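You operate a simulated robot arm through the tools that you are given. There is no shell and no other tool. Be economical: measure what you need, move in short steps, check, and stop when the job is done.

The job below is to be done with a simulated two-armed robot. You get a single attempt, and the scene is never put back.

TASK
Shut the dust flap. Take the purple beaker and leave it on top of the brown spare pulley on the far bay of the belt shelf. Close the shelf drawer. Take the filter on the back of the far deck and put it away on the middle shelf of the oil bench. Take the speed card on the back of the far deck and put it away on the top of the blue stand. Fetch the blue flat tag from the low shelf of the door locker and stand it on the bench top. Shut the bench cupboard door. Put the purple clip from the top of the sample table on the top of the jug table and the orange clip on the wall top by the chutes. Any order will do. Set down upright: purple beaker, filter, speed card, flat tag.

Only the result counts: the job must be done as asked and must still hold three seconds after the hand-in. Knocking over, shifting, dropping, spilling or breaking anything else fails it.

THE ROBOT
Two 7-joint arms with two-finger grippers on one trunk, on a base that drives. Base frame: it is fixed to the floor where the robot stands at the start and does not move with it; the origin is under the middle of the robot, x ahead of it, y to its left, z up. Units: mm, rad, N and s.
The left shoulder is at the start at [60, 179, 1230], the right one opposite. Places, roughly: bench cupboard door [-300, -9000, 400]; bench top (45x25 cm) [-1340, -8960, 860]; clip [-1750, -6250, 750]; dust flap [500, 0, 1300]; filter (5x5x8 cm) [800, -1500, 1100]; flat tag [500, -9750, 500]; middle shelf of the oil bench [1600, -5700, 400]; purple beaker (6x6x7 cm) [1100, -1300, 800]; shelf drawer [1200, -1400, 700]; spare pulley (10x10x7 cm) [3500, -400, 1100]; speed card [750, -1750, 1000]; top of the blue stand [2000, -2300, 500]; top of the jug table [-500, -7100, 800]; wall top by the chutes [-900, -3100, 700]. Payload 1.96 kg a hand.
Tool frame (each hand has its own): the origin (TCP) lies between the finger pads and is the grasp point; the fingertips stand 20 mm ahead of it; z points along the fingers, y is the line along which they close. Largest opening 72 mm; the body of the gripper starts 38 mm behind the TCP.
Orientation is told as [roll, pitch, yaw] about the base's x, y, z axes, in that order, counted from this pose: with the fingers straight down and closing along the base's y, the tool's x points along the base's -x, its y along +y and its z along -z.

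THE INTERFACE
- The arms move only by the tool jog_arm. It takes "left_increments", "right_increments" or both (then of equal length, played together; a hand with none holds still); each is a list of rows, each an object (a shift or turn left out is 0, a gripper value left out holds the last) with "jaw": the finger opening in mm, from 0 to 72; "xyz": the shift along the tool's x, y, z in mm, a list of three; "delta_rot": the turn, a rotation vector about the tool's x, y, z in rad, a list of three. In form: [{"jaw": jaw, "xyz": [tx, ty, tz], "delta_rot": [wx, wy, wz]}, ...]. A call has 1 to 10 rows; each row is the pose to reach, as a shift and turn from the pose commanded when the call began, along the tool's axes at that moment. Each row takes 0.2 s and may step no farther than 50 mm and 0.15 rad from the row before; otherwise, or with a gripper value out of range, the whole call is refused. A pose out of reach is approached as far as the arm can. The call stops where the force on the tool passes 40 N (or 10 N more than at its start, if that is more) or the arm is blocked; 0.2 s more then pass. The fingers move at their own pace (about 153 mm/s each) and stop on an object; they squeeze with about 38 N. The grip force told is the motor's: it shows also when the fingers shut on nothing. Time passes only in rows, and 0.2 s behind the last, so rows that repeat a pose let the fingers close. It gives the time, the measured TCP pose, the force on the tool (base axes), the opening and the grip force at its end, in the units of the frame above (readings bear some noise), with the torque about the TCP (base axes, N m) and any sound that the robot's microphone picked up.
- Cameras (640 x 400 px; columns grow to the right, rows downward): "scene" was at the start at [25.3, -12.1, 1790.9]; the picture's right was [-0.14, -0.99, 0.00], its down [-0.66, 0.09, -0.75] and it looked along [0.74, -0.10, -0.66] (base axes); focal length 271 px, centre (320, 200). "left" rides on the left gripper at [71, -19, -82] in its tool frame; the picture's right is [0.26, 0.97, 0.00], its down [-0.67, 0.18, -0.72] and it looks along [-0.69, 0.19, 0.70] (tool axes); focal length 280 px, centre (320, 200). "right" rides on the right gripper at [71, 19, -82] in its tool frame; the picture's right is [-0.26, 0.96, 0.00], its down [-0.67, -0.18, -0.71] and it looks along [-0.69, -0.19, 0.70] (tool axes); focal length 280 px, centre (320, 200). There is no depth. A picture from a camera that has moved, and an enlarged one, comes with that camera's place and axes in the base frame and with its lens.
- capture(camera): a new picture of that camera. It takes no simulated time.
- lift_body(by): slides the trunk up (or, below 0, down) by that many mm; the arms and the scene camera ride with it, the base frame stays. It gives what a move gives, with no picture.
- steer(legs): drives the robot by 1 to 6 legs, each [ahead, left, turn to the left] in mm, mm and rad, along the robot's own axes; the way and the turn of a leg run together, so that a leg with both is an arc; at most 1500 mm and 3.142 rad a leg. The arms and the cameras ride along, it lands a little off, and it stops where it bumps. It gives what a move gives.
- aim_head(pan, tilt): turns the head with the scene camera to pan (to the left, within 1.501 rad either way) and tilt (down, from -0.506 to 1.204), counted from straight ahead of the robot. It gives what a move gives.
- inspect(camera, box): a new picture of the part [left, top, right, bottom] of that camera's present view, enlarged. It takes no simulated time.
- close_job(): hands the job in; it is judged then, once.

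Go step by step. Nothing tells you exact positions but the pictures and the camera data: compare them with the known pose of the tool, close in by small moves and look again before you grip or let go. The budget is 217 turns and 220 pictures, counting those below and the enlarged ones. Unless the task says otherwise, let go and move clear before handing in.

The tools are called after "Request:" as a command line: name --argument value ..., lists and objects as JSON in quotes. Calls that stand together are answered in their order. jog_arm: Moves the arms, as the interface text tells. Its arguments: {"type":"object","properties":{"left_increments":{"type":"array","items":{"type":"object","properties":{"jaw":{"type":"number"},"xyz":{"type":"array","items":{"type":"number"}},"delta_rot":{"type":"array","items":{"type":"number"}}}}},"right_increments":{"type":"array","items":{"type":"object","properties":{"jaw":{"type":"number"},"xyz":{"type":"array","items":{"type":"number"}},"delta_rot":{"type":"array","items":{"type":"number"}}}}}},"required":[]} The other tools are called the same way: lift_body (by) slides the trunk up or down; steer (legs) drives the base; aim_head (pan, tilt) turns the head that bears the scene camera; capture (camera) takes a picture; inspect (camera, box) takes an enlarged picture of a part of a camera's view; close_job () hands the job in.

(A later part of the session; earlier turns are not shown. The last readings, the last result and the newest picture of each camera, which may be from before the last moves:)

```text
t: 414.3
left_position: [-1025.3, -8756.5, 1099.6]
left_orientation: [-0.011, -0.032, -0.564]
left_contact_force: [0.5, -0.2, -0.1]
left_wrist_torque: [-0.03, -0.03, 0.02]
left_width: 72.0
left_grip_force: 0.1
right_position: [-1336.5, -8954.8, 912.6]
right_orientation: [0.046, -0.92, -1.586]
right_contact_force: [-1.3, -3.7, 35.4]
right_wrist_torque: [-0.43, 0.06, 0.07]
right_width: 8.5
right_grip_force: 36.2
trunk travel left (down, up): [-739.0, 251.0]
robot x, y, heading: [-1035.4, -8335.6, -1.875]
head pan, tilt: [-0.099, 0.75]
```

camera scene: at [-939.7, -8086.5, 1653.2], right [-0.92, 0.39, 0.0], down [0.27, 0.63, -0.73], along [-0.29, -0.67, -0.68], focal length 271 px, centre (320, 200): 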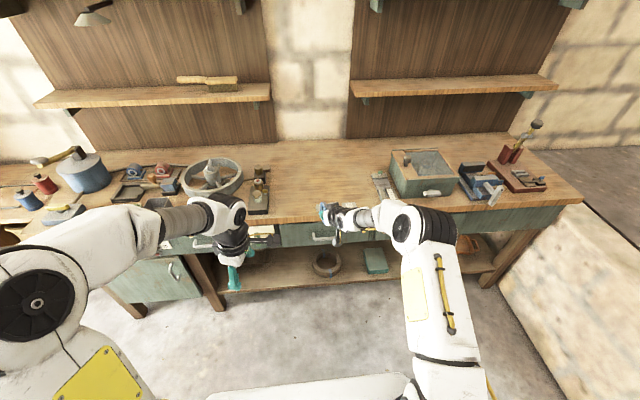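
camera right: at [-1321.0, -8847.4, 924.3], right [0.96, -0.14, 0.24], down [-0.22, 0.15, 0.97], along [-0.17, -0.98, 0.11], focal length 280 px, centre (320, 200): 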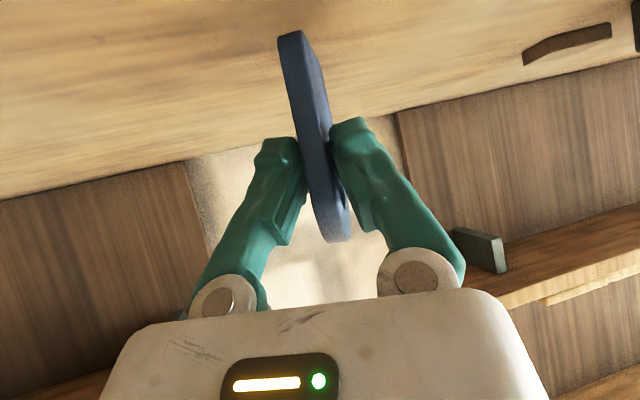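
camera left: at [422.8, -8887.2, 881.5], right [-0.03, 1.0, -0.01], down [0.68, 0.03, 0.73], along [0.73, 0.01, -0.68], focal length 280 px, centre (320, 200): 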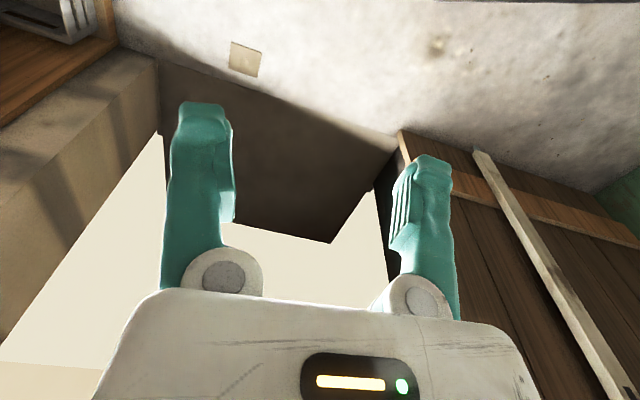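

Contact made. I relieve 5 mm of pressure, open moderately and look.

Request:
jog_arm --right_increments '[{"xyz": [-2, 0, -1.5]}, {"xyz": [-3.5, 0, -2.6]}, {"xyz": [-3.5, 0, -2.6], "jaw": 14}, {"xyz": [-3.5, 0, -2.6], "jaw": 40}, {"xyz": [-3.5, 0, -2.6], "jaw": 40}]'

Request:
capture --camera "right"

```text
t: 415.5
left_position: [-1026.4, -8760.8, 1096.7]
left_orientation: [-0.006, -0.028, -0.566]
left_contact_force: [-0.8, -0.6, -1.1]
left_wrist_torque: [0.01, -0.01, 0.03]
left_width: 72.0
left_grip_force: 0.0
right_position: [-1337.6, -8955.6, 910.4]
right_orientation: [0.051, -0.907, -1.588]
right_contact_force: [0.3, 0.3, 0.9]
right_wrist_torque: [0.03, 0.01, -0.02]
right_width: 39.9
right_grip_force: 0.0
trunk travel left (down, up): [-739.0, 251.0]
robot x, y, heading: [-1046.7, -8331.2, -1.876]
head pan, tilt: [-0.099, 0.75]
```

```text
26 pictures are left
camera right: at [-1320.2, -8847.4, 903.1], right [0.96, -0.14, 0.24], down [-0.22, 0.15, 0.97], along [-0.17, -0.98, 0.11], focal length 280 px, centre (320, 200)
```

right: 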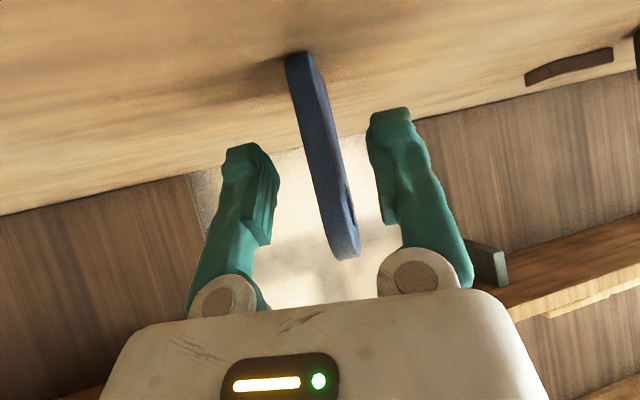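

The tag stands by itself. I withdraw, back away, turn toward the low wall and look for the clips.

Request:
jog_arm --right_increments '[{"xyz": [0, 0, -40]}, {"xyz": [0, 0, -80]}, {"xyz": [-10, 0, -120]}]'

Request:
steer --legs '[[-480, 0, 0], [0, 0, -1.58], [650, 0, 0]]'

Request:
aim_head --pan -1.0 --tilt 0.55

Request:
capture --camera "scene"

```text
t: 416.3
left_position: [-1026.7, -8759.8, 1098.5]
left_orientation: [-0.005, -0.03, -0.565]
left_contact_force: [0.4, 0.0, 0.1]
left_wrist_torque: [-0.06, 0.01, -0.01]
left_width: 71.9
left_grip_force: 0.1
right_position: [-1340.3, -8864.0, 993.5]
right_orientation: [0.052, -0.911, -1.588]
right_contact_force: [-0.5, 0.3, -0.7]
right_wrist_torque: [0.0, -0.01, 0.0]
right_width: 39.9
right_grip_force: 0.2
trunk travel left (down, up): [-739.0, 251.0]
robot x, y, heading: [-1044.0, -8334.4, -1.875]
head pan, tilt: [-0.099, 0.75]
```

```text
t: 426.1
left_position: [-1951.8, -7727.0, 1097.3]
left_orientation: [-0.008, -0.03, -2.113]
left_contact_force: [-1.1, 0.0, 1.2]
left_wrist_torque: [-0.02, 0.01, 0.0]
left_width: 72.1
left_grip_force: 0.1
right_position: [-2063.2, -7415.0, 992.0]
right_orientation: [0.052, -0.909, -3.136]
right_contact_force: [-0.3, -0.5, -0.4]
right_wrist_torque: [0.0, -0.03, 0.02]
right_width: 39.9
right_grip_force: 0.1
trunk travel left (down, up): [-739.0, 251.0]
robot x, y, heading: [-1526.7, -7700.6, 2.861]
head pan, tilt: [-0.099, 0.75]
```

```text
t: 427.3
left_position: [-1950.3, -7726.6, 1098.1]
left_orientation: [-0.007, -0.029, -2.113]
left_contact_force: [0.2, -0.5, -0.4]
left_wrist_torque: [0.01, 0.02, 0.02]
left_width: 72.2
left_grip_force: 0.1
right_position: [-2064.2, -7416.5, 992.3]
right_orientation: [0.051, -0.909, -3.135]
right_contact_force: [0.9, -0.3, -0.5]
right_wrist_torque: [-0.01, -0.03, 0.0]
right_width: 39.9
right_grip_force: 0.1
trunk travel left (down, up): [-739.0, 251.0]
robot x, y, heading: [-1524.2, -7704.1, 2.861]
head pan, tilt: [-1.0, 0.55]
```

```text
25 pictures are left
camera scene: at [-1492.8, -7633.3, 1670.6], right [0.96, 0.29, 0.0], down [0.15, -0.5, -0.85], along [-0.24, 0.82, -0.52], focal length 271 px, centre (320, 200)
```

scene: 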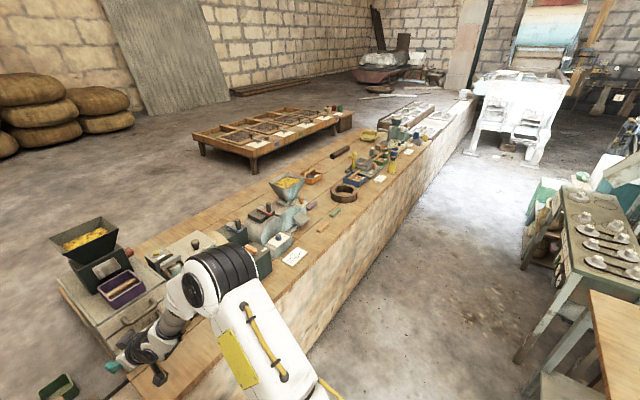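

I see the counter on the wall with many items; zooming near the expected clip position.

Request:
inspect --camera "scene" --box '[270, 120, 450, 260]'

```text
2.86 times, centred on (360, 190) of scene
camera zoom: at [-1492.8, -7633.3, 1670.6], right [0.96, 0.29, 0.0], down [0.15, -0.5, -0.85], along [-0.24, 0.82, -0.52], focal length 775 px, centre (206, 229)
```

zoom: 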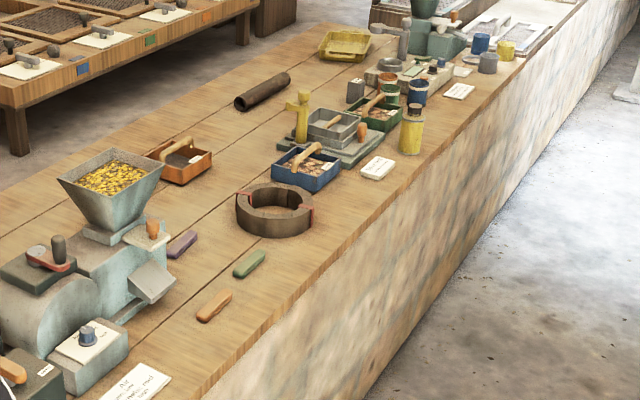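

I found purple, green and orange clips lying on the counter: orange ≈ (-1830,-6440), purple ≈ (-1950,-6260), bars aligned along the wall. I return the right hand to vertical and yaw it 90° so it closes across them, then drive alongside.

Request:
jog_arm --right_increments '[{"jaw": 72, "xyz": [0, 0, 0], "delta_rot": [-0.01, 0.14, 0]}, {"xyz": [0, 0, 0], "delta_rot": [-0.02, 0.28, 0]}, {"xyz": [0, 0, 0], "delta_rot": [-0.03, 0.42, 0]}, {"xyz": [0, 0, 0], "delta_rot": [-0.04, 0.56, 0]}, {"xyz": [30, 0, 0], "delta_rot": [-0.05, 0.7, 0]}, {"xyz": [60, 0, 0], "delta_rot": [-0.05, 0.83, 0]}, {"xyz": [80, 0, 0], "delta_rot": [-0.05, 0.909, 0]}]'

Request:
jog_arm --right_increments '[{"delta_rot": [0, 0, -0.14]}, {"delta_rot": [0, 0, -0.28]}, {"delta_rot": [0, 0, -0.42]}, {"delta_rot": [0, 0, -0.56]}, {"delta_rot": [0, 0, -0.7]}, {"delta_rot": [0, 0, -0.84]}, {"delta_rot": [0, 0, -0.98]}, {"delta_rot": [0, 0, -1.12]}, {"delta_rot": [0, 0, -1.248]}]'

Request:
steer --legs '[[0, 0, -0.037], [0, 1000, 0]]'

```text
t: 428.9
left_position: [-1952.1, -7727.5, 1098.1]
left_orientation: [-0.004, -0.03, -2.114]
left_contact_force: [0.0, -0.1, 0.8]
left_wrist_torque: [-0.03, 0.01, 0.02]
left_width: 71.9
left_grip_force: 0.1
right_position: [-2014.6, -7416.0, 927.9]
right_orientation: [0.076, -0.001, -3.073]
right_contact_force: [-0.4, -0.4, -0.3]
right_wrist_torque: [0.02, 0.01, 0.05]
right_width: 72.1
right_grip_force: 0.2
trunk travel left (down, up): [-739.0, 251.0]
robot x, y, heading: [-1528.8, -7701.0, 2.865]
head pan, tilt: [-1.0, 0.55]
```

```text
t: 430.9
left_position: [-1950.8, -7726.3, 1097.9]
left_orientation: [-0.006, -0.03, -2.115]
left_contact_force: [0.5, -0.5, 0.2]
left_wrist_torque: [-0.02, 0.0, 0.0]
left_width: 72.0
left_grip_force: 0.0
right_position: [-2015.0, -7414.2, 928.3]
right_orientation: [0.021, -0.072, -1.822]
right_contact_force: [-0.1, 0.8, -0.4]
right_wrist_torque: [0.0, 0.03, 0.01]
right_width: 72.2
right_grip_force: 0.0
trunk travel left (down, up): [-739.0, 251.0]
robot x, y, heading: [-1524.1, -7698.6, 2.867]
head pan, tilt: [-1.0, 0.55]
```

```text
t: 435.4
left_position: [-2194.8, -8455.9, 1098.4]
left_orientation: [-0.005, -0.034, -2.155]
left_contact_force: [0.6, 1.3, 0.2]
left_wrist_torque: [-0.06, 0.05, -0.01]
left_width: 71.9
left_grip_force: 0.2
right_position: [-2244.4, -8141.0, 929.0]
right_orientation: [0.02, -0.075, -1.869]
right_contact_force: [0.1, 0.4, -0.1]
right_wrist_torque: [-0.03, 0.0, -0.01]
right_width: 71.9
right_grip_force: 0.1
trunk travel left (down, up): [-739.0, 251.0]
robot x, y, heading: [-1769.9, -8450.7, 2.812]
head pan, tilt: [-1.0, 0.55]
stopped in leg 2: the robot was blocked; the commanded pose is now the measured one
```

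I mistakenly strafed the wrong way and bumped near the bench. I'll back from the counter a little and strafe right to the clips, then check.

Request:
steer --legs '[[-120, 0, 0.012], [0, -1480, 0], [0, -400, 0]]'

Request:
aim_head --pan -0.1 --tilt 0.7

Request:
capture --camera "scene"

Request:
aim_head --pan 1.5 --tilt 0.35

Request:
capture --camera "scene"

```text
t: 445.6
left_position: [-1502.5, -6726.6, 1098.1]
left_orientation: [-0.006, -0.03, -2.148]
left_contact_force: [-0.6, 0.1, -0.1]
left_wrist_torque: [0.01, 0.01, 0.05]
left_width: 72.2
left_grip_force: 0.2
right_position: [-1556.0, -6414.4, 929.9]
right_orientation: [0.019, -0.072, -1.86]
right_contact_force: [0.8, 0.1, -0.6]
right_wrist_torque: [0.0, -0.01, 0.0]
right_width: 72.1
right_grip_force: 0.1
trunk travel left (down, up): [-739.0, 251.0]
robot x, y, heading: [-1075.7, -6721.1, 2.829]
head pan, tilt: [-1.0, 0.55]
```

```text
t: 446.8
left_position: [-1503.0, -6726.7, 1098.9]
left_orientation: [-0.006, -0.031, -2.147]
left_contact_force: [0.8, 0.4, -0.3]
left_wrist_torque: [-0.01, -0.02, 0.01]
left_width: 71.9
left_grip_force: 0.1
right_position: [-1554.9, -6411.9, 928.9]
right_orientation: [0.022, -0.072, -1.859]
right_contact_force: [0.6, 0.0, 0.7]
right_wrist_torque: [-0.02, 0.02, -0.01]
right_width: 72.2
right_grip_force: 0.0
trunk travel left (down, up): [-739.0, 251.0]
robot x, y, heading: [-1076.2, -6715.6, 2.826]
head pan, tilt: [-0.099, 0.7]
```

```text
23 pictures are left
camera scene: at [-1096.5, -6702.3, 1657.5], right [0.4, 0.91, 0.0], down [0.59, -0.26, -0.76], along [-0.7, 0.31, -0.64], focal length 271 px, centre (320, 200)
```

scene: 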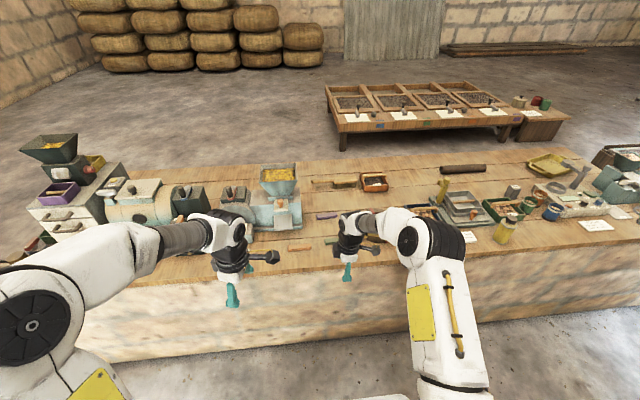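

```text
t: 448.5
left_position: [-1503.4, -6727.8, 1098.2]
left_orientation: [-0.005, -0.029, -2.147]
left_contact_force: [0.0, 0.1, 0.2]
left_wrist_torque: [-0.02, 0.03, 0.01]
left_width: 71.9
left_grip_force: 0.1
right_position: [-1555.7, -6412.6, 931.1]
right_orientation: [0.022, -0.073, -1.861]
right_contact_force: [0.7, -0.8, -0.4]
right_wrist_torque: [0.01, 0.03, 0.04]
right_width: 72.1
right_grip_force: 0.1
trunk travel left (down, up): [-739.0, 251.0]
robot x, y, heading: [-1077.6, -6712.1, 2.824]
head pan, tilt: [1.499, 0.351]
```

```text
22 pictures are left
camera scene: at [-1054.1, -6823.0, 1688.9], right [-0.93, 0.38, 0.0], down [0.13, 0.32, -0.94], along [-0.36, -0.87, -0.34], focal length 271 px, centre (320, 200)
```

scene: 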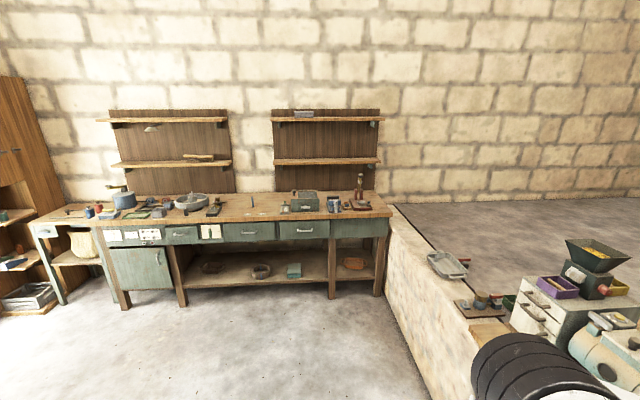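

Tag still stands and cupboard is shut. Triangulated: purple (-1941,-6286,≈770), orange (-1814,-6476,≈768). I close in on the purple clip.

Request:
lift_body --by -100

Request:
steer --legs '[[240, 0, 0]]'

Request:
jog_arm --right_increments '[{"xyz": [0, -40, 0]}, {"xyz": [0, -80, 0]}, {"xyz": [0, -120, 0]}, {"xyz": [0, -140, 0]}]'

Request:
capture --camera "right"

```text
t: 449.8
left_position: [-1502.4, -6727.7, 997.9]
left_orientation: [-0.005, -0.03, -2.149]
left_contact_force: [0.5, -0.2, -0.2]
left_wrist_torque: [0.03, -0.05, 0.02]
left_width: 72.2
left_grip_force: 0.0
right_position: [-1555.7, -6413.8, 830.0]
right_orientation: [0.021, -0.072, -1.86]
right_contact_force: [0.2, -0.1, 0.4]
right_wrist_torque: [0.0, 0.02, -0.04]
right_width: 72.0
right_grip_force: 0.1
trunk travel left (down, up): [-639.0, 351.0]
robot x, y, heading: [-1080.0, -6717.7, 2.824]
head pan, tilt: [1.499, 0.351]
```

```text
t: 451.6
left_position: [-1731.3, -6653.9, 996.6]
left_orientation: [-0.004, -0.028, -2.147]
left_contact_force: [-0.8, 0.1, -0.4]
left_wrist_torque: [-0.02, 0.01, 0.03]
left_width: 72.0
left_grip_force: 0.1
right_position: [-1784.5, -6339.4, 829.5]
right_orientation: [0.019, -0.071, -1.861]
right_contact_force: [0.4, 0.3, -0.3]
right_wrist_torque: [0.01, 0.02, -0.01]
right_width: 72.1
right_grip_force: 0.0
trunk travel left (down, up): [-639.0, 351.0]
robot x, y, heading: [-1307.1, -6644.2, 2.824]
head pan, tilt: [1.499, 0.351]
```

```text
t: 452.6
left_position: [-1730.2, -6654.2, 997.8]
left_orientation: [-0.005, -0.029, -2.148]
left_contact_force: [0.4, 0.1, 0.8]
left_wrist_torque: [0.05, 0.0, -0.02]
left_width: 72.0
left_grip_force: 0.1
right_position: [-1820.0, -6328.1, 828.8]
right_orientation: [0.022, -0.07, -1.858]
right_contact_force: [-0.8, -0.6, 0.7]
right_wrist_torque: [-0.01, 0.0, -0.03]
right_width: 72.0
right_grip_force: 0.1
right hand out of reach, approached as far as the arm can: row 2, 3, 4
trunk travel left (down, up): [-639.0, 351.0]
robot x, y, heading: [-1302.8, -6644.5, 2.831]
head pan, tilt: [1.499, 0.351]
```

```text
21 pictures are left
camera right: at [-1781.3, -6260.5, 904.5], right [0.85, -0.52, 0.04], down [-0.37, -0.54, 0.76], along [-0.38, -0.66, -0.65], focal length 280 px, centre (320, 200)
```

right: 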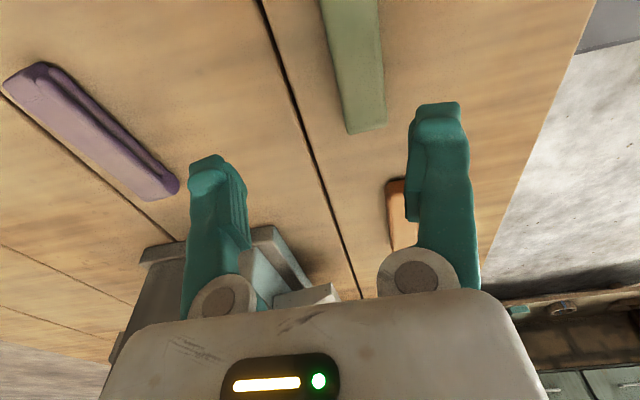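

The arm is at its limit; I try driving further toward the wall (it stops if it bumps).

Request:
steer --legs '[[125, -8, 0]]'

Request:
capture --camera "right"

```text
t: 453.9
left_position: [-1849.1, -6605.3, 998.1]
left_orientation: [-0.005, -0.029, -2.144]
left_contact_force: [0.3, 0.0, -0.5]
left_wrist_torque: [0.02, 0.01, 0.02]
left_width: 72.0
left_grip_force: 0.1
right_position: [-1938.7, -6280.5, 828.7]
right_orientation: [0.021, -0.072, -1.862]
right_contact_force: [-1.5, 0.0, 0.2]
right_wrist_torque: [0.0, 0.02, 0.01]
right_width: 72.1
right_grip_force: 0.0
trunk travel left (down, up): [-639.0, 351.0]
robot x, y, heading: [-1423.0, -6598.1, 2.824]
head pan, tilt: [1.499, 0.351]
```

```text
20 pictures are left
camera right: at [-1900.0, -6213.3, 904.3], right [0.85, -0.52, 0.04], down [-0.37, -0.54, 0.76], along [-0.38, -0.66, -0.65], focal length 280 px, centre (320, 200)
```

right: 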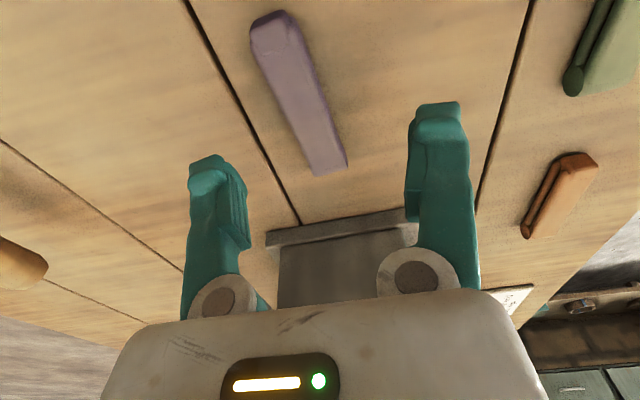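

The purple clip lies centred between the fingers. I lower onto it and close.

Request:
jog_arm --right_increments '[{"xyz": [0, -5, 15]}, {"xyz": [0, -5, 32]}, {"xyz": [0, -5, 40]}, {"xyz": [0, -5, 46]}]'

Request:
capture --camera "right"

```text
t: 454.9
left_position: [-1848.9, -6607.0, 998.3]
left_orientation: [-0.005, -0.032, -2.146]
left_contact_force: [0.1, 0.5, 0.6]
left_wrist_torque: [0.0, 0.0, -0.03]
left_width: 72.1
left_grip_force: 0.2
right_position: [-1944.4, -6282.7, 783.1]
right_orientation: [0.019, -0.072, -1.862]
right_contact_force: [0.7, 0.3, -0.1]
right_wrist_torque: [0.03, 0.03, 0.01]
right_width: 72.1
right_grip_force: 0.0
trunk travel left (down, up): [-639.0, 351.0]
robot x, y, heading: [-1424.0, -6596.3, 2.828]
head pan, tilt: [1.499, 0.351]
```

```text
19 pictures are left
camera right: at [-1904.9, -6215.0, 858.7], right [0.85, -0.52, 0.04], down [-0.37, -0.54, 0.76], along [-0.38, -0.66, -0.65], focal length 280 px, centre (320, 200)
```

right: 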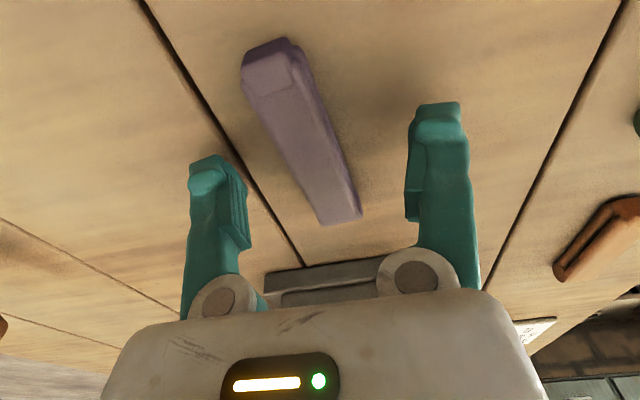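

Still above the table; I descend in small steps until contact.

Request:
jog_arm --right_increments '[{"xyz": [0, 0, 8]}, {"xyz": [0, 0, 14]}, {"xyz": [0, 0, 19]}, {"xyz": [0, 0, 24]}, {"xyz": [0, 0, 28]}, {"xyz": [0, 0, 32]}, {"xyz": [0, 0, 36]}, {"xyz": [0, 0, 40]}]'

Request:
capture --camera "right"

```text
t: 455.9
left_position: [-1846.2, -6607.4, 998.4]
left_orientation: [-0.01, -0.031, -2.147]
left_contact_force: [0.1, -0.5, -0.8]
left_wrist_torque: [-0.03, 0.0, 0.03]
left_width: 72.2
left_grip_force: 0.0
right_position: [-1946.8, -6284.2, 767.4]
right_orientation: [0.003, -0.07, -1.862]
right_contact_force: [5.9, 0.4, 27.4]
right_wrist_torque: [0.08, -0.13, -0.16]
right_width: 67.3
right_grip_force: 0.1
trunk travel left (down, up): [-639.0, 351.0]
robot x, y, heading: [-1421.7, -6598.4, 2.831]
head pan, tilt: [1.499, 0.351]
stopped in row 5 (right hand): the force on the tool passed its limit at 44 N (the readings are from after the stop); the commanded pose is now the measured one
```

```text
18 pictures are left
camera right: at [-1905.6, -6215.9, 843.5], right [0.85, -0.53, 0.02], down [-0.36, -0.54, 0.76], along [-0.39, -0.65, -0.65], focal length 280 px, centre (320, 200)
```

right: 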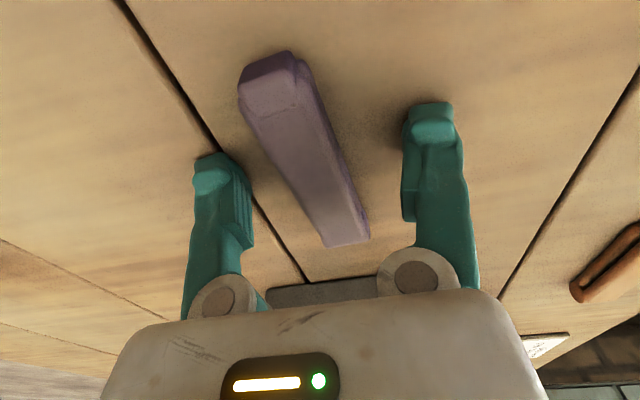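

Fingertips touch the table at tip z≈747. I raise 3 mm and close on the clip, then lift.

Request:
jog_arm --right_increments '[{"xyz": [0, 0, -4]}, {"xyz": [0, 0, -4], "jaw": 40}, {"xyz": [0, 0, -4], "jaw": 10}, {"xyz": [0, 0, -4], "jaw": 0}, {"xyz": [0, 0, -4], "jaw": 0}]'

Request:
jog_arm --right_increments '[{"xyz": [0, 0, -30]}, {"xyz": [0, 0, -70]}, {"xyz": [0, 0, -110]}, {"xyz": [0, 0, -150]}]'

Request:
capture --camera "right"

```text
t: 457.1
left_position: [-1846.8, -6607.4, 998.4]
left_orientation: [-0.005, -0.03, -2.15]
left_contact_force: [-0.1, -0.2, -0.8]
left_wrist_torque: [-0.01, -0.02, -0.03]
left_width: 72.1
left_grip_force: 0.1
right_position: [-1946.5, -6283.6, 770.2]
right_orientation: [0.008, -0.071, -1.86]
right_contact_force: [-12.7, 4.6, 30.7]
right_wrist_torque: [0.2, 0.5, 0.08]
right_width: 21.9
right_grip_force: 38.2
trunk travel left (down, up): [-639.0, 351.0]
robot x, y, heading: [-1422.5, -6598.9, 2.826]
head pan, tilt: [1.499, 0.351]
```

```text
t: 458.1
left_position: [-1848.9, -6606.4, 996.3]
left_orientation: [-0.005, -0.032, -2.15]
left_contact_force: [0.3, 0.3, 0.5]
left_wrist_torque: [-0.01, -0.03, -0.03]
left_width: 72.0
left_grip_force: 0.1
right_position: [-1944.7, -6278.0, 827.7]
right_orientation: [0.008, -0.069, -1.86]
right_contact_force: [-0.4, -0.8, -0.4]
right_wrist_torque: [0.0, -0.04, 0.0]
right_width: 22.0
right_grip_force: 38.0
right hand out of reach, approached as far as the arm can: row 2, 3, 4
trunk travel left (down, up): [-639.0, 351.0]
robot x, y, heading: [-1427.5, -6597.3, 2.824]
head pan, tilt: [1.499, 0.351]
```

```text
17 pictures are left
camera right: at [-1904.0, -6210.9, 902.7], right [0.85, -0.53, 0.03], down [-0.36, -0.54, 0.76], along [-0.39, -0.66, -0.65], focal length 280 px, centre (320, 200)
```

right: 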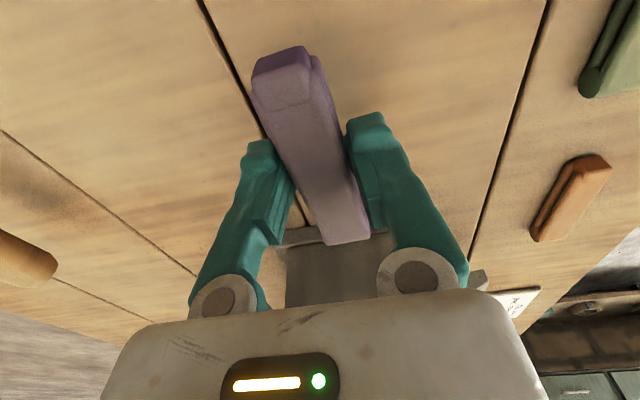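

Purple clip secured. I back off, go round to the jug table's near end and face it.

Request:
lift_body --by 120

Request:
steer --legs '[[-380, 0, 0], [0, 960, 0], [0, 0, -1.57], [0, -400, 0]]'

Request:
aim_head --pan -0.1 --tilt 0.8

Request:
capture --camera "scene"

```text
t: 459.6
left_position: [-1848.7, -6606.8, 1117.6]
left_orientation: [-0.007, -0.032, -2.147]
left_contact_force: [-0.7, 0.8, -0.2]
left_wrist_torque: [0.0, -0.01, -0.01]
left_width: 72.0
left_grip_force: 0.0
right_position: [-1945.5, -6276.7, 946.6]
right_orientation: [0.01, -0.068, -1.861]
right_contact_force: [0.2, -0.6, 0.6]
right_wrist_torque: [-0.01, -0.01, 0.01]
right_width: 21.5
right_grip_force: 37.8
trunk travel left (down, up): [-759.0, 231.0]
robot x, y, heading: [-1424.3, -6596.1, 2.825]
head pan, tilt: [1.499, 0.351]
```

```text
t: 472.6
left_position: [-992.3, -7342.1, 1117.3]
left_orientation: [-0.005, -0.031, 2.528]
left_contact_force: [0.1, 0.3, 0.8]
left_wrist_torque: [0.02, -0.01, 0.01]
left_width: 72.1
left_grip_force: 0.1
right_position: [-659.8, -7257.4, 947.2]
right_orientation: [0.007, -0.071, 2.817]
right_contact_force: [-0.2, -0.3, -0.1]
right_wrist_torque: [-0.02, 0.02, 0.0]
right_width: 21.9
right_grip_force: 37.8
trunk travel left (down, up): [-759.0, 231.0]
robot x, y, heading: [-996.1, -7766.4, 1.215]
head pan, tilt: [1.499, 0.351]
```

```text
t: 474.2
left_position: [-991.7, -7341.2, 1117.8]
left_orientation: [-0.006, -0.032, 2.529]
left_contact_force: [-0.1, 0.1, 0.3]
left_wrist_torque: [-0.01, -0.03, 0.01]
left_width: 72.0
left_grip_force: 0.1
right_position: [-659.7, -7258.5, 948.0]
right_orientation: [0.008, -0.07, 2.816]
right_contact_force: [0.0, -0.3, -0.1]
right_wrist_torque: [0.02, -0.04, -0.04]
right_width: 22.0
right_grip_force: 38.0
trunk travel left (down, up): [-759.0, 231.0]
robot x, y, heading: [-996.6, -7768.4, 1.22]
head pan, tilt: [-0.099, 0.799]
```

```text
16 pictures are left
camera scene: at [-980.4, -7751.9, 1669.2], right [0.9, -0.44, 0.0], down [-0.31, -0.65, -0.7], along [0.3, 0.63, -0.72], focal length 271 px, centre (320, 200)
```

scene: 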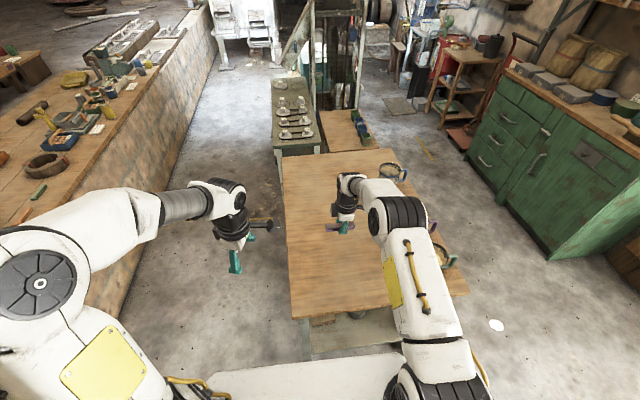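

The hand is over free jug-table surface. Lowering to contact.

Request:
jog_arm --right_increments '[{"xyz": [0, 0, 40]}, {"xyz": [0, 0, 80]}, {"xyz": [0, 0, 95]}, {"xyz": [0, 0, 101]}, {"xyz": [0, 0, 106]}, {"xyz": [0, 0, 111]}, {"xyz": [0, 0, 116]}, {"xyz": [0, 0, 121]}, {"xyz": [0, 0, 126]}, {"xyz": [0, 0, 131]}]'

```text
t: 476.4
left_position: [-991.9, -7340.8, 1118.5]
left_orientation: [-0.005, -0.03, 2.529]
left_contact_force: [0.1, -1.0, -0.8]
left_wrist_torque: [0.01, 0.0, 0.03]
left_width: 71.8
left_grip_force: 0.2
right_position: [-669.4, -7256.6, 817.1]
right_orientation: [0.008, -0.07, 2.816]
right_contact_force: [0.5, 0.5, 0.6]
right_wrist_torque: [-0.01, -0.04, 0.0]
right_width: 22.1
right_grip_force: 38.0
trunk travel left (down, up): [-759.0, 231.0]
robot x, y, heading: [-991.9, -7767.9, 1.22]
head pan, tilt: [-0.099, 0.799]
```

Request:
jog_arm --right_increments '[{"xyz": [0, 0, 4]}, {"xyz": [0, 0, 8]}, {"xyz": [0, 0, 12]}, {"xyz": [0, 0, 16]}, {"xyz": [0, 0, 20]}, {"xyz": [0, 0, 24]}, {"xyz": [0, 0, 28]}, {"xyz": [0, 0, 32]}, {"xyz": [0, 0, 36]}]'

Request:
capture --camera "right"

```text
t: 477.9
left_position: [-992.4, -7345.3, 1119.5]
left_orientation: [-0.007, -0.031, 2.529]
left_contact_force: [-1.3, 0.7, -0.2]
left_wrist_torque: [0.0, 0.0, -0.01]
left_width: 72.0
left_grip_force: 0.1
right_position: [-669.3, -7254.5, 800.2]
right_orientation: [-0.006, -0.07, 2.816]
right_contact_force: [-2.6, -8.0, 23.6]
right_wrist_torque: [-0.56, 0.19, 0.01]
right_width: 22.1
right_grip_force: 38.5
trunk travel left (down, up): [-759.0, 231.0]
robot x, y, heading: [-996.3, -7766.4, 1.219]
head pan, tilt: [-0.099, 0.799]
stopped in row 7 (right hand): the force on the tool passed its limit at 44 N (the readings are from after the stop); the commanded pose is now the measured one
```

```text
15 pictures are left
camera right: at [-603.2, -7297.3, 875.1], right [-0.56, -0.83, 0.01], down [-0.53, 0.37, 0.76], along [-0.64, 0.42, -0.65], focal length 280 px, centre (320, 200)
```

right: 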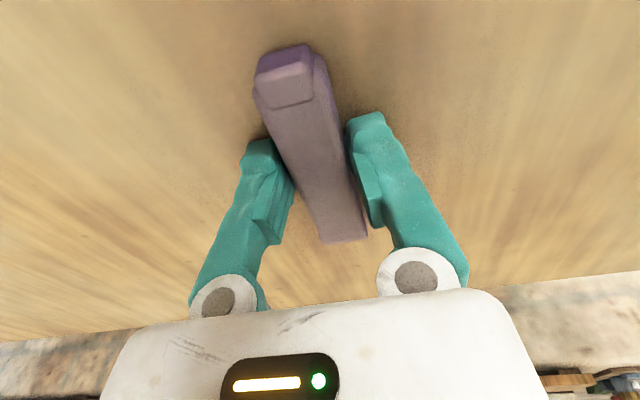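

The clip is on the jug table. I release and rise, then return for the orange clip.

Request:
jog_arm --right_increments '[{"xyz": [0, 0, -2]}, {"xyz": [0, 0, -2], "jaw": 50}, {"xyz": [0, 0, -2], "jaw": 72}, {"xyz": [0, 0, -30]}, {"xyz": [0, 0, -75]}, {"xyz": [0, 0, -120]}, {"xyz": [0, 0, -145]}]'

Request:
steer --legs '[[0, 400, 0], [0, 0, 1.605], [0, -815, 0], [230, 0, 0]]'

Request:
capture --camera "right"

```text
t: 479.6
left_position: [-992.9, -7342.1, 1118.0]
left_orientation: [-0.004, -0.032, 2.529]
left_contact_force: [0.0, -0.4, -0.3]
left_wrist_torque: [0.05, -0.03, 0.03]
left_width: 72.1
left_grip_force: 0.1
right_position: [-659.3, -7255.9, 943.4]
right_orientation: [-0.002, -0.072, 2.815]
right_contact_force: [0.6, 0.4, 0.8]
right_wrist_torque: [-0.01, 0.02, 0.03]
right_width: 72.1
right_grip_force: 0.1
trunk travel left (down, up): [-759.0, 231.0]
robot x, y, heading: [-1001.1, -7767.3, 1.219]
head pan, tilt: [-0.099, 0.799]
```

```text
t: 491.3
left_position: [-1740.9, -6773.3, 1117.9]
left_orientation: [-0.004, -0.031, -2.165]
left_contact_force: [-0.3, -0.4, 0.5]
left_wrist_torque: [-0.01, -0.02, -0.04]
left_width: 72.1
left_grip_force: 0.1
right_position: [-1831.9, -6442.2, 943.2]
right_orientation: [-0.003, -0.07, -1.881]
right_contact_force: [-0.2, 0.6, 0.2]
right_wrist_torque: [-0.01, 0.0, 0.01]
right_width: 72.2
right_grip_force: 0.0
trunk travel left (down, up): [-759.0, 231.0]
robot x, y, heading: [-1313.8, -6766.6, 2.805]
head pan, tilt: [-0.099, 0.799]
```

```text
14 pictures are left
camera right: at [-1790.1, -6375.5, 1017.9], right [0.84, -0.54, 0.01], down [-0.36, -0.54, 0.76], along [-0.41, -0.64, -0.65], focal length 280 px, centre (320, 200)
```

right: 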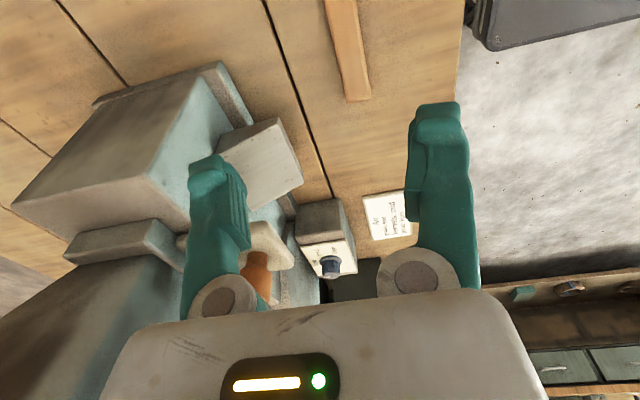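

The orange clip is ahead; the mill is ~100 mm aside. I shift over the clip and lower most of the way.

Request:
jog_arm --right_increments '[{"xyz": [-14, 10, 30]}, {"xyz": [-27, 20, 65]}, {"xyz": [-27, 20, 105]}, {"xyz": [-27, 20, 140]}]'

Request:
capture --camera "right"

```text
t: 492.3
left_position: [-1741.6, -6772.5, 1117.7]
left_orientation: [-0.007, -0.03, -2.167]
left_contact_force: [-0.7, 0.7, 0.4]
left_wrist_torque: [0.02, -0.01, 0.0]
left_width: 72.0
left_grip_force: 0.1
right_position: [-1823.3, -6483.7, 803.7]
right_orientation: [-0.006, -0.07, -1.88]
right_contact_force: [0.1, 0.5, -0.5]
right_wrist_torque: [0.01, 0.03, 0.04]
right_width: 71.8
right_grip_force: 0.2
trunk travel left (down, up): [-759.0, 231.0]
robot x, y, heading: [-1318.5, -6772.4, 2.811]
head pan, tilt: [-0.099, 0.799]
```

```text
13 pictures are left
camera right: at [-1781.1, -6417.1, 879.0], right [0.84, -0.54, 0.01], down [-0.36, -0.54, 0.76], along [-0.41, -0.64, -0.65], focal length 280 px, centre (320, 200)
```

right: 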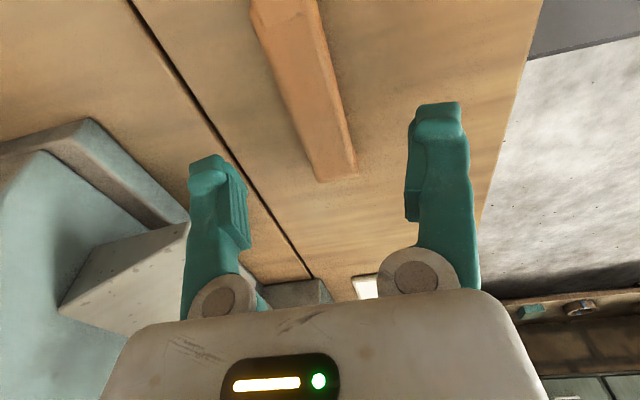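

I shift back 15 mm along the clip and 5 mm away from the mill, then lower to the table and close.

Request:
jog_arm --right_increments '[{"xyz": [15, 5, 5]}, {"xyz": [15, 5, 15]}, {"xyz": [15, 5, 24]}, {"xyz": [15, 5, 30]}, {"xyz": [15, 5, 35]}, {"xyz": [15, 5, 40]}, {"xyz": [15, 5, 44]}]'

Request:
jog_arm --right_increments '[{"xyz": [0, 0, -4]}, {"xyz": [0, 0, -4], "jaw": 40}, {"xyz": [0, 0, -4], "jaw": 10}, {"xyz": [0, 0, -4], "jaw": 0}, {"xyz": [0, 0, -4], "jaw": 0}]'

Request:
capture --camera "right"

```text
t: 493.8
left_position: [-1737.0, -6774.4, 1117.9]
left_orientation: [-0.008, -0.031, -2.165]
left_contact_force: [-0.8, 1.2, -0.7]
left_wrist_torque: [0.04, 0.02, -0.01]
left_width: 72.2
left_grip_force: 0.1
right_position: [-1816.9, -6473.9, 767.3]
right_orientation: [-0.01, -0.069, -1.882]
right_contact_force: [14.3, -4.3, 30.1]
right_wrist_torque: [-0.31, -1.52, -0.01]
right_width: 72.4
right_grip_force: 0.1
trunk travel left (down, up): [-759.0, 231.0]
robot x, y, heading: [-1319.4, -6770.3, 2.813]
head pan, tilt: [-0.099, 0.799]
stopped in row 7 (right hand): the force on the tool passed its limit at 46 N (the readings are from after the stop); the commanded pose is now the measured one
```

```text
t: 494.6
left_position: [-1740.0, -6772.8, 1118.8]
left_orientation: [-0.005, -0.034, -2.167]
left_contact_force: [0.5, 0.3, -0.6]
left_wrist_torque: [0.04, -0.02, 0.0]
left_width: 72.2
left_grip_force: 0.0
right_position: [-1816.7, -6471.0, 769.8]
right_orientation: [-0.005, -0.072, -1.882]
right_contact_force: [7.3, -1.6, 18.0]
right_wrist_torque: [-0.09, -0.54, -0.04]
right_width: 23.1
right_grip_force: 10.4
trunk travel left (down, up): [-759.0, 231.0]
robot x, y, heading: [-1316.9, -6772.8, 2.804]
head pan, tilt: [-0.099, 0.799]
stopped in row 3 (right hand): the force on the tool passed its limit at 50 N (the readings are from after the stop); the commanded pose is now the measured one
```

```text
12 pictures are left
camera right: at [-1774.4, -6405.2, 845.3], right [0.84, -0.54, 0.01], down [-0.36, -0.54, 0.76], along [-0.41, -0.64, -0.65], focal length 280 px, centre (320, 200)
```

right: 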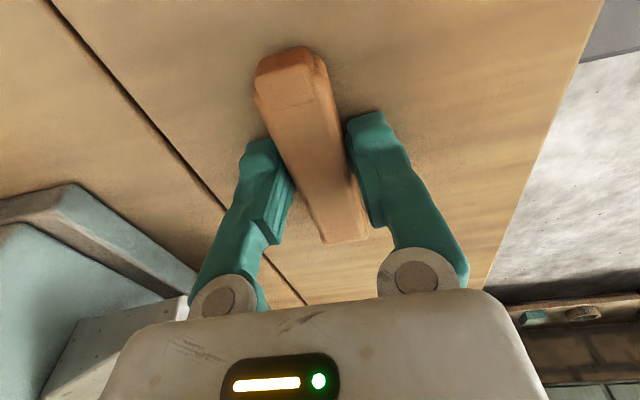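

The clip is between the pads. Close fully and lift straight up.

Request:
jog_arm --right_increments '[{"jaw": 0, "xyz": [0, 0, -2]}, {"jaw": 0, "xyz": [0, 0, -4]}, {"jaw": 0, "xyz": [0, 0, -4]}, {"xyz": [4, 4, -35]}, {"xyz": [8, 8, -75]}, {"xyz": [8, 8, -115]}, {"xyz": [8, 8, -150]}]'

Request:
steer --legs '[[-230, 0, 0.012], [0, -1400, 0]]'

Request:
aim_head --pan -0.9 --tilt 0.55

Request:
capture --camera "scene"

```text
t: 496.2
left_position: [-1742.3, -6773.6, 1118.0]
left_orientation: [-0.007, -0.032, -2.168]
left_contact_force: [0.4, 0.0, -0.2]
left_wrist_torque: [0.01, 0.03, -0.02]
left_width: 71.8
left_grip_force: 0.2
right_position: [-1802.0, -6458.5, 917.8]
right_orientation: [-0.003, -0.069, -1.881]
right_contact_force: [-0.9, 0.9, 0.1]
right_wrist_torque: [0.0, 0.01, 0.04]
right_width: 22.1
right_grip_force: 37.9
trunk travel left (down, up): [-759.0, 231.0]
robot x, y, heading: [-1316.1, -6772.1, 2.804]
head pan, tilt: [-0.099, 0.799]
```

```text
t: 504.6
left_position: [-1076.8, -5515.8, 1119.0]
left_orientation: [-0.005, -0.031, -2.149]
left_contact_force: [1.0, -0.1, 0.3]
left_wrist_torque: [0.01, -0.03, -0.01]
left_width: 72.0
left_grip_force: 0.1
right_position: [-1144.9, -5201.4, 916.7]
right_orientation: [-0.004, -0.07, -1.863]
right_contact_force: [-0.1, -0.1, -0.7]
right_wrist_torque: [-0.01, 0.02, 0.04]
right_width: 22.0
right_grip_force: 37.5
trunk travel left (down, up): [-759.0, 231.0]
robot x, y, heading: [-647.4, -5503.3, 2.83]
head pan, tilt: [-0.099, 0.799]
```

```text
t: 505.7
left_position: [-1077.6, -5516.4, 1118.4]
left_orientation: [-0.005, -0.032, -2.149]
left_contact_force: [-0.1, 1.4, -0.5]
left_wrist_torque: [0.01, -0.02, 0.01]
left_width: 72.0
left_grip_force: 0.0
right_position: [-1144.1, -5203.2, 917.3]
right_orientation: [-0.003, -0.069, -1.865]
right_contact_force: [-0.5, 0.1, -0.4]
right_wrist_torque: [0.01, 0.03, -0.02]
right_width: 22.2
right_grip_force: 37.8
trunk travel left (down, up): [-759.0, 231.0]
robot x, y, heading: [-649.0, -5506.0, 2.825]
head pan, tilt: [-0.901, 0.55]
```

```text
11 pictures are left
camera scene: at [-623.3, -5441.8, 1690.6], right [0.94, 0.35, 0.0], down [0.18, -0.49, -0.85], along [-0.3, 0.8, -0.52], focal length 271 px, centre (320, 200)
```

scene: 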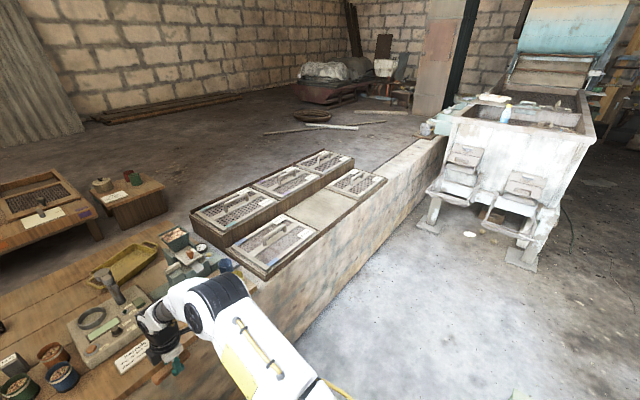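

Wall top free stretch by the chutes is visible. I strafe right along the wall to it.

Request:
steer --legs '[[0, -1400, 0], [0, -590, 0]]'

Request:
aim_head --pan -0.2 --tilt 0.7

Request:
capture --camera "scene"

```text
t: 515.7
left_position: [-473.0, -3621.8, 1119.1]
left_orientation: [-0.007, -0.033, -2.136]
left_contact_force: [0.2, 0.7, 0.1]
left_wrist_torque: [0.01, 0.0, 0.0]
left_width: 72.1
left_grip_force: 0.0
right_position: [-545.1, -3310.0, 917.1]
right_orientation: [-0.003, -0.07, -1.851]
right_contact_force: [0.4, 0.5, 0.3]
right_wrist_torque: [0.02, -0.03, -0.02]
right_width: 22.0
right_grip_force: 37.4
trunk travel left (down, up): [-759.0, 231.0]
robot x, y, heading: [-49.5, -3606.1, 2.837]
head pan, tilt: [-0.901, 0.55]
stopped in leg 2: the robot was blocked; the commanded pose is now the measured one
```

```text
t: 516.8
left_position: [-472.9, -3622.5, 1116.7]
left_orientation: [-0.005, -0.032, -2.137]
left_contact_force: [0.1, 0.1, 0.2]
left_wrist_torque: [-0.06, 0.01, 0.02]
left_width: 72.2
left_grip_force: 0.1
right_position: [-545.0, -3310.3, 916.1]
right_orientation: [-0.003, -0.071, -1.85]
right_contact_force: [0.3, 0.5, -1.2]
right_wrist_torque: [-0.03, -0.05, 0.0]
right_width: 22.1
right_grip_force: 37.8
trunk travel left (down, up): [-759.0, 231.0]
robot x, y, heading: [-47.1, -3603.2, 2.835]
head pan, tilt: [-0.201, 0.7]
```

```text
10 pictures are left
camera scene: at [-62.6, -3584.5, 1677.5], right [0.48, 0.87, 0.0], down [0.56, -0.31, -0.76], along [-0.67, 0.37, -0.64], focal length 271 px, centre (320, 200)
```

scene: 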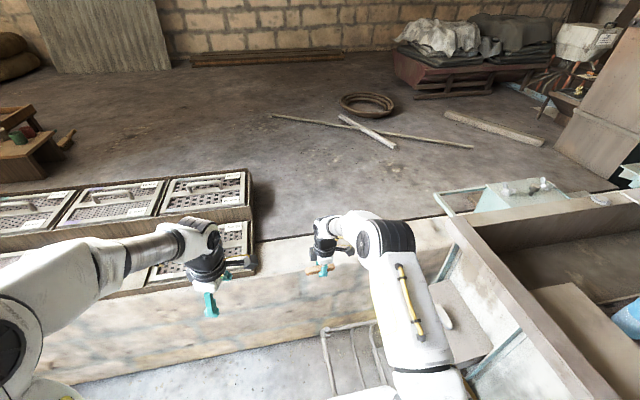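

The wall top lies 200 mm ahead of the hand (s 203–409). I ease off the obstacle and drive forward.

Request:
steer --legs '[[0, 25, -0.01], [205, 0, 0]]'

Request:
jog_arm --right_increments '[{"xyz": [0, 0, 40]}, {"xyz": [0, 0, 80]}, {"xyz": [0, 0, 120]}, {"xyz": [0, 0, 160]}]'

Request:
capture --camera "right"

```text
t: 518.8
left_position: [-673.4, -3580.2, 1117.6]
left_orientation: [-0.005, -0.029, -2.145]
left_contact_force: [-0.8, 0.5, -0.3]
left_wrist_torque: [-0.02, -0.06, -0.01]
left_width: 72.1
left_grip_force: 0.0
right_position: [-743.0, -3267.5, 917.1]
right_orientation: [-0.004, -0.07, -1.86]
right_contact_force: [-0.1, -0.1, -0.4]
right_wrist_torque: [0.04, 0.0, 0.01]
right_width: 21.8
right_grip_force: 37.9
trunk travel left (down, up): [-759.0, 231.0]
robot x, y, heading: [-247.9, -3566.4, 2.828]
head pan, tilt: [-0.201, 0.7]
```

```text
t: 519.8
left_position: [-672.1, -3580.2, 1118.7]
left_orientation: [-0.007, -0.03, -2.144]
left_contact_force: [0.1, 0.0, 0.5]
left_wrist_torque: [-0.02, 0.01, -0.02]
left_width: 72.2
left_grip_force: 0.0
right_position: [-748.6, -3278.4, 757.8]
right_orientation: [-0.003, -0.069, -1.859]
right_contact_force: [0.8, -0.2, -0.7]
right_wrist_torque: [-0.03, 0.01, 0.01]
right_width: 22.1
right_grip_force: 37.8
trunk travel left (down, up): [-759.0, 231.0]
robot x, y, heading: [-244.7, -3569.5, 2.829]
head pan, tilt: [-0.201, 0.7]
```

```text
9 pictures are left
camera right: at [-707.7, -3210.5, 833.1], right [0.85, -0.52, 0.02], down [-0.35, -0.55, 0.76], along [-0.39, -0.65, -0.65], focal length 280 px, centre (320, 200)
```

right: 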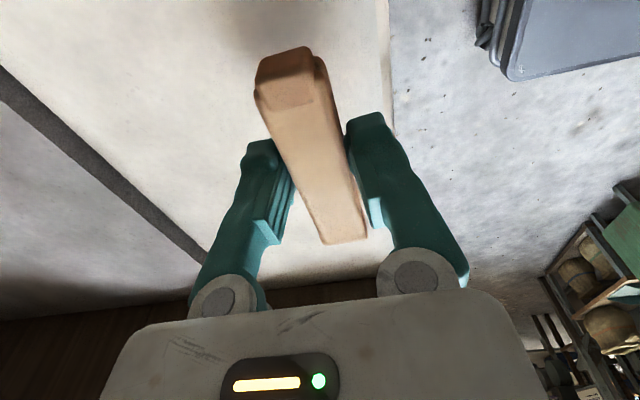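

Clip hangs above the wall top; I shift 45 mm inward and lower to contact.

Request:
jog_arm --right_increments '[{"xyz": [0, -25, 0]}, {"xyz": [0, -45, 5]}, {"xyz": [0, -45, 15]}, {"xyz": [0, -45, 22]}, {"xyz": [0, -45, 28]}, {"xyz": [0, -45, 34]}, {"xyz": [0, -45, 40]}, {"xyz": [0, -45, 46]}, {"xyz": [0, -45, 52]}, {"xyz": [0, -45, 58]}]'

```text
t: 522.0
left_position: [-672.7, -3581.1, 1117.5]
left_orientation: [-0.005, -0.032, -2.142]
left_contact_force: [-0.4, -0.5, -0.4]
left_wrist_torque: [-0.03, 0.04, 0.0]
left_width: 72.0
left_grip_force: 0.0
right_position: [-751.7, -3270.5, 740.0]
right_orientation: [-0.005, -0.071, -1.856]
right_contact_force: [0.2, 0.2, 0.3]
right_wrist_torque: [-0.01, -0.01, 0.01]
right_width: 22.1
right_grip_force: 38.1
right hand out of reach, approached as far as the arm can: row 1, 2, 3, 4, 5, 6, 7, 8, 9, 10
trunk travel left (down, up): [-759.0, 231.0]
robot x, y, heading: [-247.1, -3566.0, 2.829]
head pan, tilt: [-0.201, 0.7]
```

Arm limit reached; I drive 40 mm forward and lower via the trunk.

Request:
steer --legs '[[42, 0, 0]]'

Request:
lift_body --by -100

```text
t: 522.9
left_position: [-711.4, -3568.1, 1118.4]
left_orientation: [-0.009, -0.031, -2.145]
left_contact_force: [0.4, 0.6, -0.8]
left_wrist_torque: [0.02, -0.01, 0.0]
left_width: 72.1
left_grip_force: 0.0
right_position: [-789.7, -3258.1, 741.6]
right_orientation: [-0.006, -0.068, -1.859]
right_contact_force: [0.9, -0.8, -0.4]
right_wrist_torque: [-0.01, 0.01, 0.01]
right_width: 22.1
right_grip_force: 38.2
trunk travel left (down, up): [-759.0, 231.0]
robot x, y, heading: [-284.6, -3557.2, 2.83]
head pan, tilt: [-0.201, 0.7]
```

```text
t: 523.5
left_position: [-710.8, -3568.8, 1092.7]
left_orientation: [-0.006, -0.032, -2.144]
left_contact_force: [-0.3, -0.2, -0.2]
left_wrist_torque: [0.0, -0.02, 0.0]
left_width: 71.9
left_grip_force: 0.0
right_position: [-792.0, -3257.9, 720.2]
right_orientation: [-0.004, -0.071, -1.859]
right_contact_force: [8.5, -1.9, 20.0]
right_wrist_torque: [-0.03, -0.57, -0.01]
right_width: 22.2
right_grip_force: 38.5
trunk travel left (down, up): [-734.0, 256.0]
robot x, y, heading: [-287.2, -3556.6, 2.83]
head pan, tilt: [-0.201, 0.7]
stopped: the force on the tool passed its limit at 84 N (the readings are from after the stop); the commanded pose is now the measured one
```

Contact at z≈697: the clip rests on the wall top. Release and rise.

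Request:
jog_arm --right_increments '[{"xyz": [0, 0, -2]}, {"xyz": [0, 0, -2], "jaw": 50}, {"xyz": [0, 0, -2], "jaw": 72}, {"xyz": [0, 0, -2], "jaw": 72}]'

Request:
lift_body --by 200

Request:
capture --camera "right"

```text
t: 524.5
left_position: [-713.2, -3567.7, 1092.0]
left_orientation: [-0.004, -0.031, -2.144]
left_contact_force: [0.1, -0.9, -0.2]
left_wrist_torque: [-0.04, 0.01, -0.02]
left_width: 72.0
left_grip_force: 0.0
right_position: [-792.9, -3257.9, 720.7]
right_orientation: [-0.002, -0.07, -1.859]
right_contact_force: [-0.7, 0.1, 0.7]
right_wrist_torque: [0.0, 0.01, 0.03]
right_width: 72.3
right_grip_force: 0.0
trunk travel left (down, up): [-734.0, 256.0]
robot x, y, heading: [-286.7, -3552.9, 2.831]
head pan, tilt: [-0.201, 0.7]
```

```text
t: 526.7
left_position: [-712.2, -3567.3, 1291.8]
left_orientation: [-0.005, -0.03, -2.144]
left_contact_force: [0.4, 0.1, 0.2]
left_wrist_torque: [-0.05, 0.0, -0.03]
left_width: 71.9
left_grip_force: 0.1
right_position: [-793.1, -3257.7, 920.2]
right_orientation: [0.0, -0.069, -1.859]
right_contact_force: [-0.5, -0.5, -0.4]
right_wrist_torque: [0.02, 0.01, 0.0]
right_width: 72.0
right_grip_force: 0.1
trunk travel left (down, up): [-934.0, 56.0]
robot x, y, heading: [-285.3, -3553.1, 2.829]
head pan, tilt: [-0.201, 0.7]
```

```text
8 pictures are left
camera right: at [-751.9, -3189.8, 995.2], right [0.85, -0.52, 0.02], down [-0.35, -0.55, 0.76], along [-0.39, -0.65, -0.65], focal length 280 px, centre (320, 200)
```

right: 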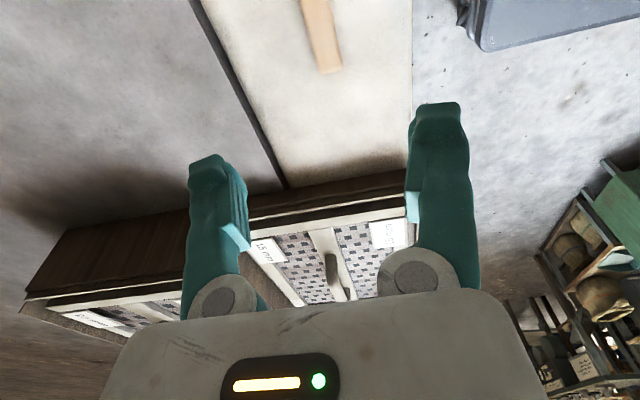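

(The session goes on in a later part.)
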